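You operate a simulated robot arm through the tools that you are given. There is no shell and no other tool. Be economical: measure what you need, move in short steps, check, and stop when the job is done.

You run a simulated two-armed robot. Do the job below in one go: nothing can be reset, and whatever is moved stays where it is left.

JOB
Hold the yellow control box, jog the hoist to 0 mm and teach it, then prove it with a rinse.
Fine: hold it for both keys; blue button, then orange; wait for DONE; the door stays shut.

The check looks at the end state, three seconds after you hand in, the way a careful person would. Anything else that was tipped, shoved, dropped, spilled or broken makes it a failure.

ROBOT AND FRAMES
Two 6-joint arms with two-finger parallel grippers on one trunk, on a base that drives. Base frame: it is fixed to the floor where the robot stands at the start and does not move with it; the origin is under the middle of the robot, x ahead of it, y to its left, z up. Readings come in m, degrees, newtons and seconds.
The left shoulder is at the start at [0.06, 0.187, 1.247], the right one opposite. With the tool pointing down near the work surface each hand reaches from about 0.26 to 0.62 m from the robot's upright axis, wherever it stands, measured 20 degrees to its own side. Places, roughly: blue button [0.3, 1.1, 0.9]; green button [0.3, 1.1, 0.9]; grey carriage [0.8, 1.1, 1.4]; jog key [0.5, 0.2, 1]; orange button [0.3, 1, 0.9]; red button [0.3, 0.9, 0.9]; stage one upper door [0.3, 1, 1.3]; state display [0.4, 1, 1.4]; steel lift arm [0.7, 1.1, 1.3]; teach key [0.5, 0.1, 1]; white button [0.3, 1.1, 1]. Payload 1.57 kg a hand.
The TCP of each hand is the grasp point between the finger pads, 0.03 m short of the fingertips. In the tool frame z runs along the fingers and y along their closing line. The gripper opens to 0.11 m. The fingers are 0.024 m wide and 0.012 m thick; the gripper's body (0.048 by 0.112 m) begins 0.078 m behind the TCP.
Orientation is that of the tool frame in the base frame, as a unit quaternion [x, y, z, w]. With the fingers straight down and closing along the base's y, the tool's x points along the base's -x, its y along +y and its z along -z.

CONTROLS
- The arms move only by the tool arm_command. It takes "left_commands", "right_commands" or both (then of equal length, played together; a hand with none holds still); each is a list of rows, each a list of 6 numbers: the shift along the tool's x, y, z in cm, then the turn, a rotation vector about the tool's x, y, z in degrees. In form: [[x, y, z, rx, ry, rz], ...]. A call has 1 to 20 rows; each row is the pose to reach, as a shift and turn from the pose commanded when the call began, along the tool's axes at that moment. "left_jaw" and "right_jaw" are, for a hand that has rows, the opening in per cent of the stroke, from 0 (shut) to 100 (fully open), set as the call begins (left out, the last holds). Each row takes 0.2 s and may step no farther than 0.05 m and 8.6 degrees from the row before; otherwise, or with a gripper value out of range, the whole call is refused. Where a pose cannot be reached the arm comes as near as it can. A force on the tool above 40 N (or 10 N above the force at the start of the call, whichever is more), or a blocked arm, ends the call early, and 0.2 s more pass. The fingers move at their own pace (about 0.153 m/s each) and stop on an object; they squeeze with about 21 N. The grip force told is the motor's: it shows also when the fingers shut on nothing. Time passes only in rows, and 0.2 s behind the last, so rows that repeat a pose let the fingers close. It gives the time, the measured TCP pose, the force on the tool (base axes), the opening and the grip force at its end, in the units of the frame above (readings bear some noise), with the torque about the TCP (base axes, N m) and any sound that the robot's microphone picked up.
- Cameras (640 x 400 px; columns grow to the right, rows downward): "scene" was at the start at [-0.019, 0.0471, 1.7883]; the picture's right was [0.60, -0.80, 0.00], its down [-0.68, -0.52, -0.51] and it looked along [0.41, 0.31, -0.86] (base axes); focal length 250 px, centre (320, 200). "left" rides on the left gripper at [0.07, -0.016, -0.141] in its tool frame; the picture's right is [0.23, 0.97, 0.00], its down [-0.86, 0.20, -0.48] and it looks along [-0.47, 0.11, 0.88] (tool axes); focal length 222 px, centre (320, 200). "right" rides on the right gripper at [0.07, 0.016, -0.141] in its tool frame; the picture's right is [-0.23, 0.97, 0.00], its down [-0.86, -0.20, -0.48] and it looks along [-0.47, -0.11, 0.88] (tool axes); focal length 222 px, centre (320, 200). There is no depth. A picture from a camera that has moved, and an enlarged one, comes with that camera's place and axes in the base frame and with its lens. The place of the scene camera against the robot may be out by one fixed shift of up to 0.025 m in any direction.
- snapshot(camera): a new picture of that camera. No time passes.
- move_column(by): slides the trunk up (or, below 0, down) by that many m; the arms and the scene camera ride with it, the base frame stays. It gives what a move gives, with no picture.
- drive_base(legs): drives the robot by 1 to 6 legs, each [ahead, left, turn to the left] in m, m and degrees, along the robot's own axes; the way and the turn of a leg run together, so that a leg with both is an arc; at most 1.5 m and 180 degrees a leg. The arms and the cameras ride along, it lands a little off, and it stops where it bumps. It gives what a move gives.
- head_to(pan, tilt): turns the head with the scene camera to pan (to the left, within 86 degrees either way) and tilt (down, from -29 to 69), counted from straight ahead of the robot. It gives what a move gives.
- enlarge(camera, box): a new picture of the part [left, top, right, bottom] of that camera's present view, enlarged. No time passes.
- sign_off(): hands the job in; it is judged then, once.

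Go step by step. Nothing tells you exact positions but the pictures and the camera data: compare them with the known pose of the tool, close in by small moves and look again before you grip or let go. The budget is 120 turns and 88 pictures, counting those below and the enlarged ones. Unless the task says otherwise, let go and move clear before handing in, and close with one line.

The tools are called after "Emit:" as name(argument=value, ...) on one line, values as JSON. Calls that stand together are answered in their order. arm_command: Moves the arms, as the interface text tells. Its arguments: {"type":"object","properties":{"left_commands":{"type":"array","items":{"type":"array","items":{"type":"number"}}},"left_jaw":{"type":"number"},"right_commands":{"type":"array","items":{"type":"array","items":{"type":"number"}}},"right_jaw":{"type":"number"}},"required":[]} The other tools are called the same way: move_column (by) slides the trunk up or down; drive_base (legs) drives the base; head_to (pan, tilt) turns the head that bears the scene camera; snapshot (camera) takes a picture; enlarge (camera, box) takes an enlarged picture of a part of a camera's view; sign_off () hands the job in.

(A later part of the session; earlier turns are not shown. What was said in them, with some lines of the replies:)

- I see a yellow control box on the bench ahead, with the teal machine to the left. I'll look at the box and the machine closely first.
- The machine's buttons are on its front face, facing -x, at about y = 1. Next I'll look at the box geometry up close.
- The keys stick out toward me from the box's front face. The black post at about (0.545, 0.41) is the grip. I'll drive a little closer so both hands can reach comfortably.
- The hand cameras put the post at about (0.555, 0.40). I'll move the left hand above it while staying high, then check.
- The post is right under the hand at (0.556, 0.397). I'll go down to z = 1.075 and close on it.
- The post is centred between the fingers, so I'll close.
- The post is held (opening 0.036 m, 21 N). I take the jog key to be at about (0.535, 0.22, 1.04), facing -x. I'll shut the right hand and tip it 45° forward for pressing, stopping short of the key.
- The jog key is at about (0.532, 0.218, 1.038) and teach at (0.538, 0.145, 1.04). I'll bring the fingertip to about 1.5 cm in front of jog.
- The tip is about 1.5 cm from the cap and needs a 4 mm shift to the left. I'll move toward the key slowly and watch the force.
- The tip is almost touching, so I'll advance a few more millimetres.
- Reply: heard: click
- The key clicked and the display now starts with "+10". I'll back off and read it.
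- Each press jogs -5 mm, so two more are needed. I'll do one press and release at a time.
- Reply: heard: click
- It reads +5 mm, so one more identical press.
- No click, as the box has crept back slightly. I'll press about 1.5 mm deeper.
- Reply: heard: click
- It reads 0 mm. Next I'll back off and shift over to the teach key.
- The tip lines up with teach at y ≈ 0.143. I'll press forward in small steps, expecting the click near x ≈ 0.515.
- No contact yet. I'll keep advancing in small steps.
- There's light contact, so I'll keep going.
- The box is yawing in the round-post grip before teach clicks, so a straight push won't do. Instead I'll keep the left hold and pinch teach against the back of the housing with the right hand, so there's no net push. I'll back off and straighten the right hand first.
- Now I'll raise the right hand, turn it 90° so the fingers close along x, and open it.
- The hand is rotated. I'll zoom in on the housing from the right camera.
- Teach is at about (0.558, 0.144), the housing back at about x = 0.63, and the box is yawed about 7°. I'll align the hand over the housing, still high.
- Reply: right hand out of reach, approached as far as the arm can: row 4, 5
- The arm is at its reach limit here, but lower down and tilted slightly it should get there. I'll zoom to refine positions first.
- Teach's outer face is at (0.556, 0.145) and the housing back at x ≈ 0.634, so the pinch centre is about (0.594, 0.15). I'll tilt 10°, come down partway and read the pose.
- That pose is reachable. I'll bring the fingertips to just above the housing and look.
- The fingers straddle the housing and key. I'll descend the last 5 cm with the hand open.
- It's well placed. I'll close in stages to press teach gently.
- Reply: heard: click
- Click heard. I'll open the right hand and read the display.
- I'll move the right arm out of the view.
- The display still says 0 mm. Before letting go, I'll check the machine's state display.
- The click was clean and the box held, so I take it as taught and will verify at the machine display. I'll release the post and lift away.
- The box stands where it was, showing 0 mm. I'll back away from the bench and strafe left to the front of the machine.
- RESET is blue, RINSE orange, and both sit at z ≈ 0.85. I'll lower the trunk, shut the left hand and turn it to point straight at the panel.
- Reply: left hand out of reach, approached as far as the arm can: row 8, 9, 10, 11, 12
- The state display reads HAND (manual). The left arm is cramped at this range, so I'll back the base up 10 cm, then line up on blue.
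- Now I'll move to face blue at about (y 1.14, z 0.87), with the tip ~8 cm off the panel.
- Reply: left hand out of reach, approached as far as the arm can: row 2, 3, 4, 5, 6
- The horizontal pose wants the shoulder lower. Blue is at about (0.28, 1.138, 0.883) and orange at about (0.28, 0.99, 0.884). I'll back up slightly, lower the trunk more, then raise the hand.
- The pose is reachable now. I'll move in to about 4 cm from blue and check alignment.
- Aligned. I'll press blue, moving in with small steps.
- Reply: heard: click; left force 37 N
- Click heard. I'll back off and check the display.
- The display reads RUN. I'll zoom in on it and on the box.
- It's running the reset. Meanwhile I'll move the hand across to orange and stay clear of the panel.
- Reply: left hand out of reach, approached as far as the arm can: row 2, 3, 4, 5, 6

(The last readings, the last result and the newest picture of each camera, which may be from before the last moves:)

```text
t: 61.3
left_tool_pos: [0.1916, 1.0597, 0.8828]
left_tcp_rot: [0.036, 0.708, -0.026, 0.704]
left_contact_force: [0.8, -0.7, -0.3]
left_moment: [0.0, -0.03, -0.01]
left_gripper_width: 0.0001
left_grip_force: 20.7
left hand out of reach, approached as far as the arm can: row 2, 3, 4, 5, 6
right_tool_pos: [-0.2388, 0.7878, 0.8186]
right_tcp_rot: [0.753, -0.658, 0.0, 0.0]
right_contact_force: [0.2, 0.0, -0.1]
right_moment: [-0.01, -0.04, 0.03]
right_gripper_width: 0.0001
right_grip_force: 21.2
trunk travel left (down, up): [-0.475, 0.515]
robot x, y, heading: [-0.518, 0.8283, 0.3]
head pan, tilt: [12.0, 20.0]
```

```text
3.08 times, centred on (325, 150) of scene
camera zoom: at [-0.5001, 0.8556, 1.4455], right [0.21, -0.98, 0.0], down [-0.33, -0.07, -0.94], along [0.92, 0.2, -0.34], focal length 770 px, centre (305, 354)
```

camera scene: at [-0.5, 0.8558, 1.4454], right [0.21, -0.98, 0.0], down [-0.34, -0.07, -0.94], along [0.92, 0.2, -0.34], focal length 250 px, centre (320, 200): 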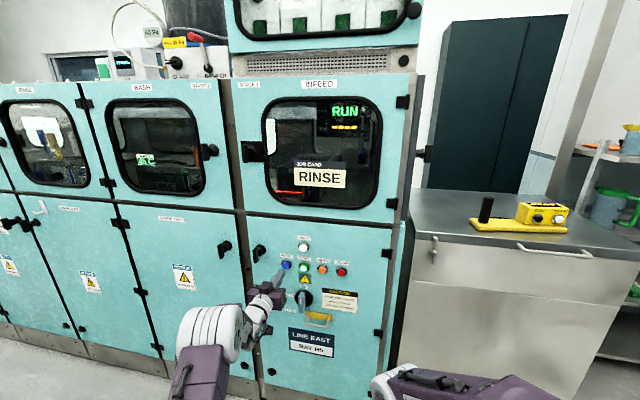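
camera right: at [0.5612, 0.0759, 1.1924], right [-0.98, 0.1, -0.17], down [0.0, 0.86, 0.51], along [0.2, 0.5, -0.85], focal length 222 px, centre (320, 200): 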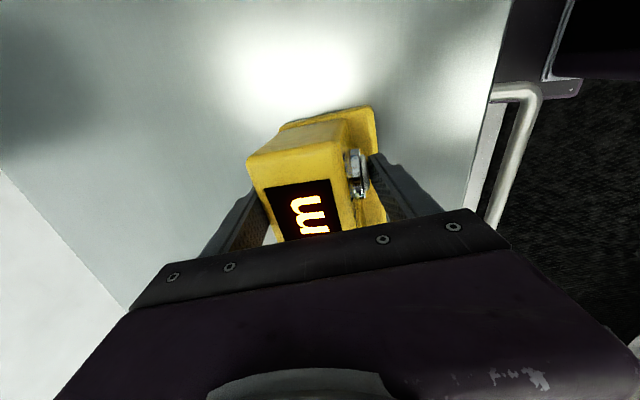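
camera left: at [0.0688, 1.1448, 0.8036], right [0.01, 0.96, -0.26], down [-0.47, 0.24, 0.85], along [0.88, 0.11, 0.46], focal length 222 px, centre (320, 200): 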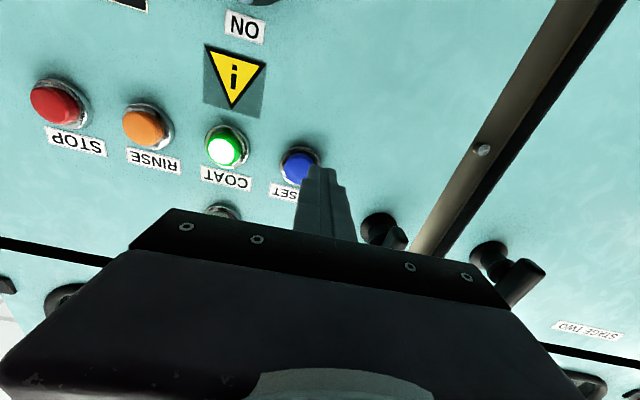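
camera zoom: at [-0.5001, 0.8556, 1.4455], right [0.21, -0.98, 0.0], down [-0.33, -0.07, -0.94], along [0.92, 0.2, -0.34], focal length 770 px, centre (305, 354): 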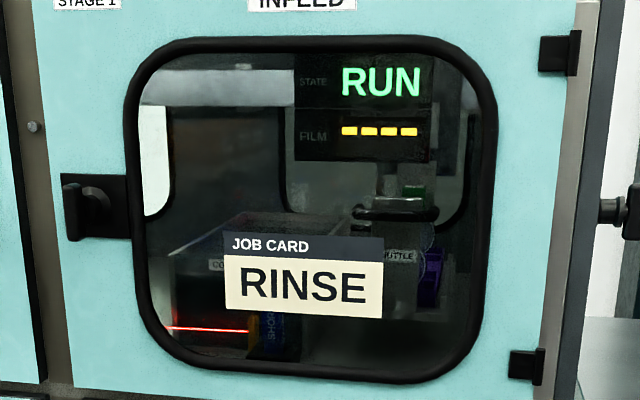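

The arm can't go that far inward at this range, so I'll pull the hand back and shift the base to the right instead.

Emit:
arm_command(left_commands=[[0, 0, -3, 0, 0, 0], [0, 4, -3, 0, 0, 0], [0, 8, -3, 0, 0, 0], [0, 8, -3, 0, 0, 0]])

Emit:
drive_base(legs=[[0, -0.14, 0]])

Emit:
enlarge(camera="scene", box=[240, 65, 420, 215])

```text
t: 62.3
left_tool_pos: [0.1711, 1.1418, 0.8893]
left_tcp_rot: [0.035, 0.709, -0.025, 0.704]
left_contact_force: [-0.5, -0.7, -0.8]
left_moment: [0.01, 0.01, 0.01]
left_gripper_width: 0.0
left_grip_force: 20.7
left hand out of reach, approached as far as the arm can: row 1
right_tool_pos: [-0.238, 0.7881, 0.8192]
right_tcp_rot: [0.753, -0.658, 0.0, 0.0]
right_contact_force: [0.0, -0.2, 0.3]
right_moment: [0.02, -0.01, -0.04]
right_gripper_width: 0.0003
right_grip_force: 21.3
trunk travel left (down, up): [-0.475, 0.515]
robot x, y, heading: [-0.5179, 0.8329, 0.1]
head pan, tilt: [12.0, 20.0]
```

```text
t: 63.6
left_tool_pos: [0.1718, 1.0009, 0.8888]
left_tcp_rot: [0.037, 0.708, -0.027, 0.704]
left_contact_force: [-0.6, 0.1, 0.3]
left_moment: [-0.02, 0.02, 0.04]
left_gripper_width: 0.0002
left_grip_force: 21.2
right_tool_pos: [-0.2375, 0.647, 0.8198]
right_tcp_rot: [0.752, -0.659, 0.0, 0.0]
right_contact_force: [-0.2, 0.4, 0.1]
right_moment: [0.06, 0.03, 0.02]
right_gripper_width: 0.0
right_grip_force: 21.2
trunk travel left (down, up): [-0.475, 0.515]
robot x, y, heading: [-0.5187, 0.6885, 0.0]
head pan, tilt: [12.0, 20.0]
```

```text
2.67 times, centred on (330, 140) of scene
camera zoom: at [-0.4994, 0.7147, 1.4455], right [0.21, -0.98, 0.0], down [-0.33, -0.07, -0.94], along [0.92, 0.2, -0.34], focal length 668 px, centre (293, 360)
```

zoom: 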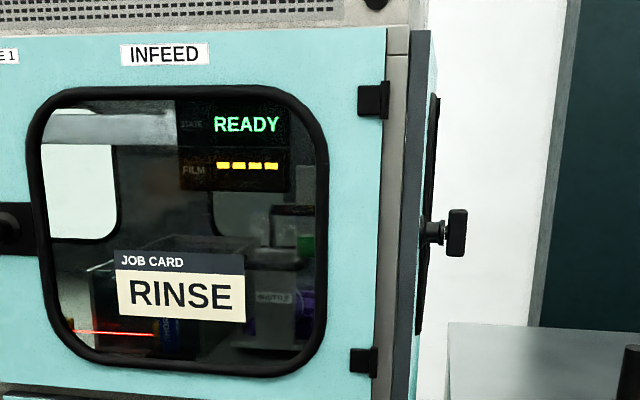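

READY. The hand is now in front of orange, so I'll close in to about 3 cm and check.

Emit:
arm_command(left_commands=[[0.5, 0.2, 2.2, 0, 0, 0], [0.5, 0.4, 4.2, 0, 0, 0], [0.5, 0.4, 4.2, 0, 0, 0]])

Emit:
enlarge(camera="left", box=[170, 80, 470, 268])

```text
t: 64.4
left_tool_pos: [0.2133, 1.002, 0.8829]
left_tcp_rot: [0.037, 0.709, -0.027, 0.704]
left_contact_force: [0.2, -0.3, 0.4]
left_moment: [-0.01, -0.01, 0.01]
left_gripper_width: 0.0001
left_grip_force: 21.3
right_tool_pos: [-0.2378, 0.6469, 0.82]
right_tcp_rot: [0.752, -0.659, 0.0, 0.0]
right_contact_force: [0.5, -0.4, -0.6]
right_moment: [0.0, -0.01, -0.01]
right_gripper_width: 0.0002
right_grip_force: 20.8
trunk travel left (down, up): [-0.475, 0.515]
robot x, y, heading: [-0.5163, 0.692, 0.4]
head pan, tilt: [12.0, 20.0]
```

```text
2.13 times, centred on (320, 174) of left
camera zoom: at [0.0706, 0.9976, 0.8142], right [0.09, 0.97, -0.21], down [-0.45, 0.23, 0.86], along [0.89, 0.02, 0.46], focal length 473 px, centre (320, 255)
```

zoom: 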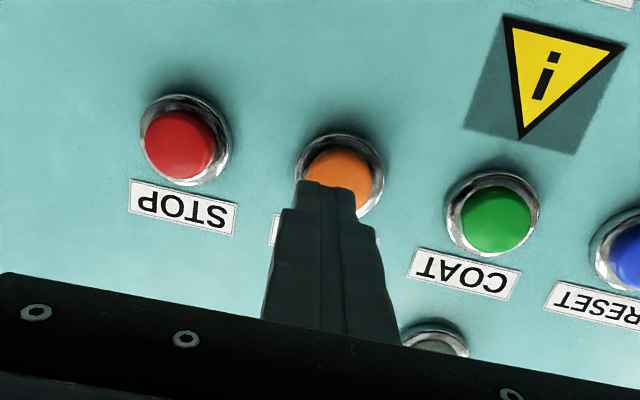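

Aligned. I'll press orange.

Emit:
arm_command(left_commands=[[0, 0.4, 1, 0, 0, 0], [0, 0.5, 1.6, 0, 0, 0], [0, 0.5, 2.0, 0, 0, 0], [0, 0.5, 2.4, 0, 0, 0], [0, 0.5, 2.7, 0, 0, 0]])

Emit:
arm_command(left_commands=[[0, 0, -2, 0, 0, 0], [0, 0, -5, 0, 0, 0], [0, 0, -8, 0, 0, 0]])

Emit:
enlarge(camera="scene", box=[240, 65, 420, 215])

```text
t: 65.6
left_tool_pos: [0.2375, 1.0055, 0.8837]
left_tcp_rot: [0.036, 0.709, -0.027, 0.704]
left_contact_force: [-29.4, 0.0, -7.3]
left_moment: [0.01, 0.18, 0.12]
left_gripper_width: 0.0
left_grip_force: 20.7
right_tool_pos: [-0.2398, 0.6489, 0.82]
right_tcp_rot: [0.752, -0.659, 0.002, -0.001]
right_contact_force: [0.3, -0.2, -0.8]
right_moment: [0.02, -0.01, -0.01]
right_gripper_width: 0.0
right_grip_force: 21.2
trunk travel left (down, up): [-0.475, 0.515]
robot x, y, heading: [-0.5187, 0.6918, 0.1]
head pan, tilt: [12.0, 20.0]
heard: click
```

```text
t: 66.4
left_tool_pos: [0.162, 1.0106, 0.8835]
left_tcp_rot: [0.038, 0.708, -0.027, 0.705]
left_contact_force: [-0.4, 0.4, -0.1]
left_moment: [-0.01, -0.01, 0.01]
left_gripper_width: 0.0
left_grip_force: 21.4
right_tool_pos: [-0.237, 0.6476, 0.8194]
right_tcp_rot: [0.752, -0.659, 0.0, 0.0]
right_contact_force: [-0.6, 0.5, -0.2]
right_moment: [0.0, 0.01, 0.01]
right_gripper_width: 0.0001
right_grip_force: 20.9
trunk travel left (down, up): [-0.475, 0.515]
robot x, y, heading: [-0.5188, 0.6908, 0.1]
head pan, tilt: [12.0, 20.0]
```

```text
2.67 times, centred on (330, 140) of scene
camera zoom: at [-0.4997, 0.7161, 1.4455], right [0.21, -0.98, 0.0], down [-0.33, -0.07, -0.94], along [0.92, 0.2, -0.34], focal length 668 px, centre (293, 360)
```

zoom: 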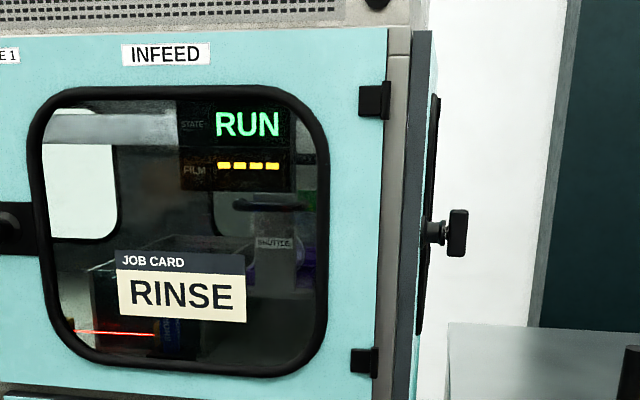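

RUN: the rinse is under way. I'll move the base back from the machine and let time pass.

Emit:
drive_base(legs=[[-0.1, 0, 0]])

Emit:
arm_command(left_commands=[[0, 0, 0, 0, 0, 0], [0, 0, 0, 0, 0, 0], [0, 0, 0, 0, 0, 0], [0, 0, 0, 0, 0, 0], [0, 0, 0, 0, 0, 0], [0, 0, 0, 0, 0, 0], [0, 0, 0, 0, 0, 0], [0, 0, 0, 0, 0, 0], [0, 0, 0, 0, 0, 0], [0, 0, 0, 0, 0, 0], [0, 0, 0, 0, 0, 0], [0, 0, 0, 0, 0, 0], [0, 0, 0, 0, 0, 0], [0, 0, 0, 0, 0, 0], [0, 0, 0, 0, 0, 0], [0, 0, 0, 0, 0, 0], [0, 0, 0, 0, 0, 0], [0, 0, 0, 0, 0, 0], [0, 0, 0, 0, 0, 0], [0, 0, 0, 0, 0, 0]])

Emit:
arm_command(left_commands=[[0, 0, 0, 0, 0, 0], [0, 0, 0, 0, 0, 0], [0, 0, 0, 0, 0, 0], [0, 0, 0, 0, 0, 0], [0, 0, 0, 0, 0, 0], [0, 0, 0, 0, 0, 0], [0, 0, 0, 0, 0, 0], [0, 0, 0, 0, 0, 0], [0, 0, 0, 0, 0, 0], [0, 0, 0, 0, 0, 0], [0, 0, 0, 0, 0, 0], [0, 0, 0, 0, 0, 0], [0, 0, 0, 0, 0, 0], [0, 0, 0, 0, 0, 0], [0, 0, 0, 0, 0, 0], [0, 0, 0, 0, 0, 0], [0, 0, 0, 0, 0, 0], [0, 0, 0, 0, 0, 0], [0, 0, 0, 0, 0, 0], [0, 0, 0, 0, 0, 0]])

Emit:
enlarge(camera="scene", box=[240, 65, 420, 215])

```text
t: 67.5
left_tool_pos: [0.062, 1.011, 0.8842]
left_tcp_rot: [0.037, 0.708, -0.028, 0.705]
left_contact_force: [-1.0, -0.4, -0.9]
left_moment: [-0.02, 0.06, 0.01]
left_gripper_width: 0.0
left_grip_force: 21.1
right_tool_pos: [-0.3393, 0.6478, 0.8199]
right_tcp_rot: [0.752, -0.66, 0.0, 0.0]
right_contact_force: [-0.6, 0.7, 0.5]
right_moment: [0.0, -0.03, -0.01]
right_gripper_width: 0.0
right_grip_force: 21.1
trunk travel left (down, up): [-0.475, 0.515]
robot x, y, heading: [-0.6173, 0.6915, 0.1]
head pan, tilt: [12.0, 20.0]
```

```text
t: 71.8
left_tool_pos: [0.0626, 1.0112, 0.8838]
left_tcp_rot: [0.037, 0.708, -0.027, 0.704]
left_contact_force: [0.0, 0.4, -0.8]
left_moment: [0.01, -0.03, -0.01]
left_gripper_width: 0.0
left_grip_force: 20.9
right_tool_pos: [-0.3374, 0.6475, 0.8189]
right_tcp_rot: [0.752, -0.659, 0.001, 0.0]
right_contact_force: [0.0, -0.1, 0.7]
right_moment: [-0.01, 0.01, -0.01]
right_gripper_width: 0.0
right_grip_force: 21.6
trunk travel left (down, up): [-0.475, 0.515]
robot x, y, heading: [-0.6171, 0.691, 0.1]
head pan, tilt: [12.0, 20.0]
```

```text
t: 76.0
left_tool_pos: [0.0609, 1.0115, 0.8832]
left_tcp_rot: [0.036, 0.708, -0.027, 0.704]
left_contact_force: [-0.6, -0.8, -0.7]
left_moment: [-0.01, 0.01, -0.03]
left_gripper_width: 0.0
left_grip_force: 21.2
right_tool_pos: [-0.3374, 0.6476, 0.8197]
right_tcp_rot: [0.752, -0.659, 0.0, 0.0]
right_contact_force: [-0.5, -0.3, -0.1]
right_moment: [0.01, 0.0, -0.02]
right_gripper_width: 0.0
right_grip_force: 21.2
trunk travel left (down, up): [-0.475, 0.515]
robot x, y, heading: [-0.6133, 0.6898, 0.2]
head pan, tilt: [12.0, 20.0]
```

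```text
2.67 times, centred on (330, 140) of scene
camera zoom: at [-0.5997, 0.716, 1.4455], right [0.21, -0.98, 0.0], down [-0.33, -0.07, -0.94], along [0.92, 0.2, -0.34], focal length 668 px, centre (293, 360)
```

zoom: 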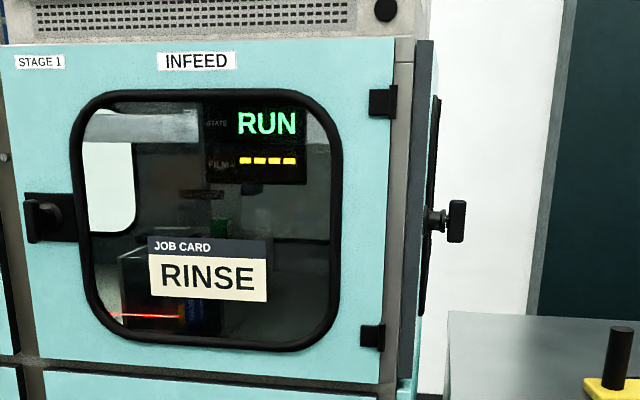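

Still running. I'll wait longer.

Emit:
arm_command(left_commands=[[0, 0, 0, 0, 0, 0], [0, 0, 0, 0, 0, 0], [0, 0, 0, 0, 0, 0], [0, 0, 0, 0, 0, 0], [0, 0, 0, 0, 0, 0], [0, 0, 0, 0, 0, 0], [0, 0, 0, 0, 0, 0], [0, 0, 0, 0, 0, 0], [0, 0, 0, 0, 0, 0], [0, 0, 0, 0, 0, 0], [0, 0, 0, 0, 0, 0], [0, 0, 0, 0, 0, 0], [0, 0, 0, 0, 0, 0], [0, 0, 0, 0, 0, 0], [0, 0, 0, 0, 0, 0], [0, 0, 0, 0, 0, 0], [0, 0, 0, 0, 0, 0], [0, 0, 0, 0, 0, 0], [0, 0, 0, 0, 0, 0], [0, 0, 0, 0, 0, 0]])

Emit:
arm_command(left_commands=[[0, 0, 0, 0, 0, 0], [0, 0, 0, 0, 0, 0], [0, 0, 0, 0, 0, 0], [0, 0, 0, 0, 0, 0], [0, 0, 0, 0, 0, 0], [0, 0, 0, 0, 0, 0], [0, 0, 0, 0, 0, 0], [0, 0, 0, 0, 0, 0], [0, 0, 0, 0, 0, 0], [0, 0, 0, 0, 0, 0], [0, 0, 0, 0, 0, 0], [0, 0, 0, 0, 0, 0], [0, 0, 0, 0, 0, 0], [0, 0, 0, 0, 0, 0], [0, 0, 0, 0, 0, 0], [0, 0, 0, 0, 0, 0], [0, 0, 0, 0, 0, 0], [0, 0, 0, 0, 0, 0], [0, 0, 0, 0, 0, 0], [0, 0, 0, 0, 0, 0]])

Emit:
snapshot(camera="scene")

```text
t: 80.2
left_tool_pos: [0.0611, 1.0109, 0.8838]
left_tcp_rot: [0.037, 0.709, -0.026, 0.704]
left_contact_force: [-0.3, 0.0, -0.6]
left_moment: [0.05, 0.02, 0.0]
left_gripper_width: 0.0
left_grip_force: 21.0
right_tool_pos: [-0.3372, 0.6477, 0.82]
right_tcp_rot: [0.751, -0.66, 0.0, 0.0]
right_contact_force: [-1.7, 0.7, -0.3]
right_moment: [0.02, 0.0, 0.0]
right_gripper_width: 0.0001
right_grip_force: 20.6
trunk travel left (down, up): [-0.475, 0.515]
robot x, y, heading: [-0.6152, 0.6908, 0.2]
head pan, tilt: [12.0, 20.0]
```

```text
t: 84.3
left_tool_pos: [0.0619, 1.011, 0.8852]
left_tcp_rot: [0.037, 0.708, -0.027, 0.704]
left_contact_force: [-0.1, -0.2, 0.3]
left_moment: [-0.02, -0.03, 0.02]
left_gripper_width: 0.0
left_grip_force: 21.3
right_tool_pos: [-0.3382, 0.6478, 0.8183]
right_tcp_rot: [0.752, -0.66, 0.0, 0.0]
right_contact_force: [-0.3, -0.3, -0.1]
right_moment: [0.01, -0.01, 0.01]
right_gripper_width: 0.0
right_grip_force: 20.4
trunk travel left (down, up): [-0.475, 0.515]
robot x, y, heading: [-0.6157, 0.6905, -0.0]
head pan, tilt: [12.0, 20.0]
```

```text
18 pictures are left
camera scene: at [-0.5997, 0.716, 1.4455], right [0.21, -0.98, 0.0], down [-0.33, -0.07, -0.94], along [0.92, 0.2, -0.34], focal length 250 px, centre (320, 200)
```

scene: 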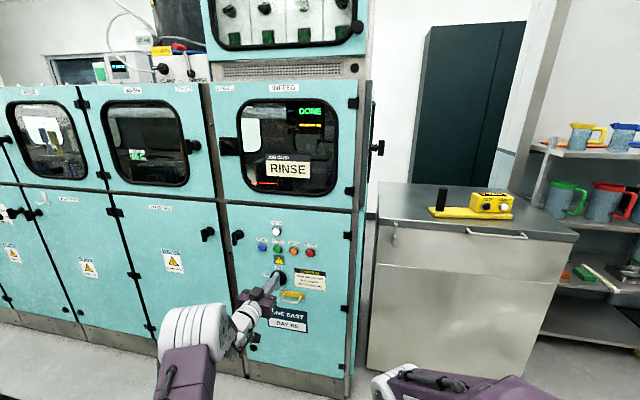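

Emit:
enlarge(camera="scene", box=[230, 80, 350, 210])

Emit:
enlarge(camera="scene", box=[420, 180, 520, 235])

```text
3.08 times, centred on (290, 145) of scene
camera zoom: at [-0.5997, 0.716, 1.4455], right [0.21, -0.98, 0.0], down [-0.33, -0.07, -0.94], along [0.92, 0.2, -0.34], focal length 770 px, centre (412, 369)
```

zoom: 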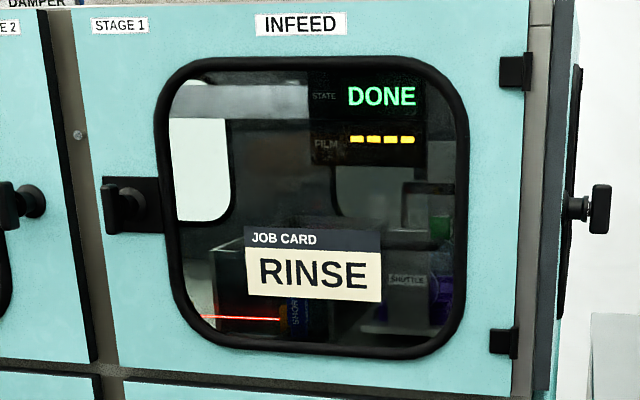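

```text
6.40 times, centred on (470, 208) of scene
camera zoom: at [-0.5997, 0.716, 1.4455], right [0.21, -0.98, 0.0], down [-0.33, -0.07, -0.94], along [0.92, 0.2, -0.34], focal length 1602 px, centre (-640, 152)
```

zoom: 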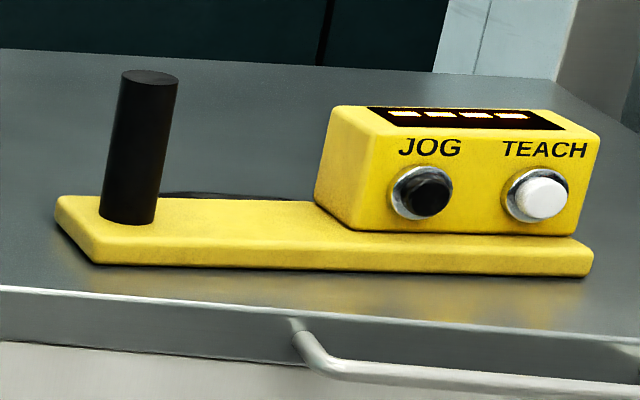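

The display reads DONE, the door is shut, the box is upright on the bench and both hands are clear. I'm handing in.

Emit:
sign_off()

```text
The job is handed in.
```

The hoist is jogged to 0 mm and I pressed teach with the box held. The machine went to READY after blue, ran the rinse after orange and now shows DONE. The door stayed shut; the box slid and turned slightly on the bench while I pressed the keys, but is upright. The box gave no separate sign that teach was stored: I heard the key click, and the rinse then ran through.
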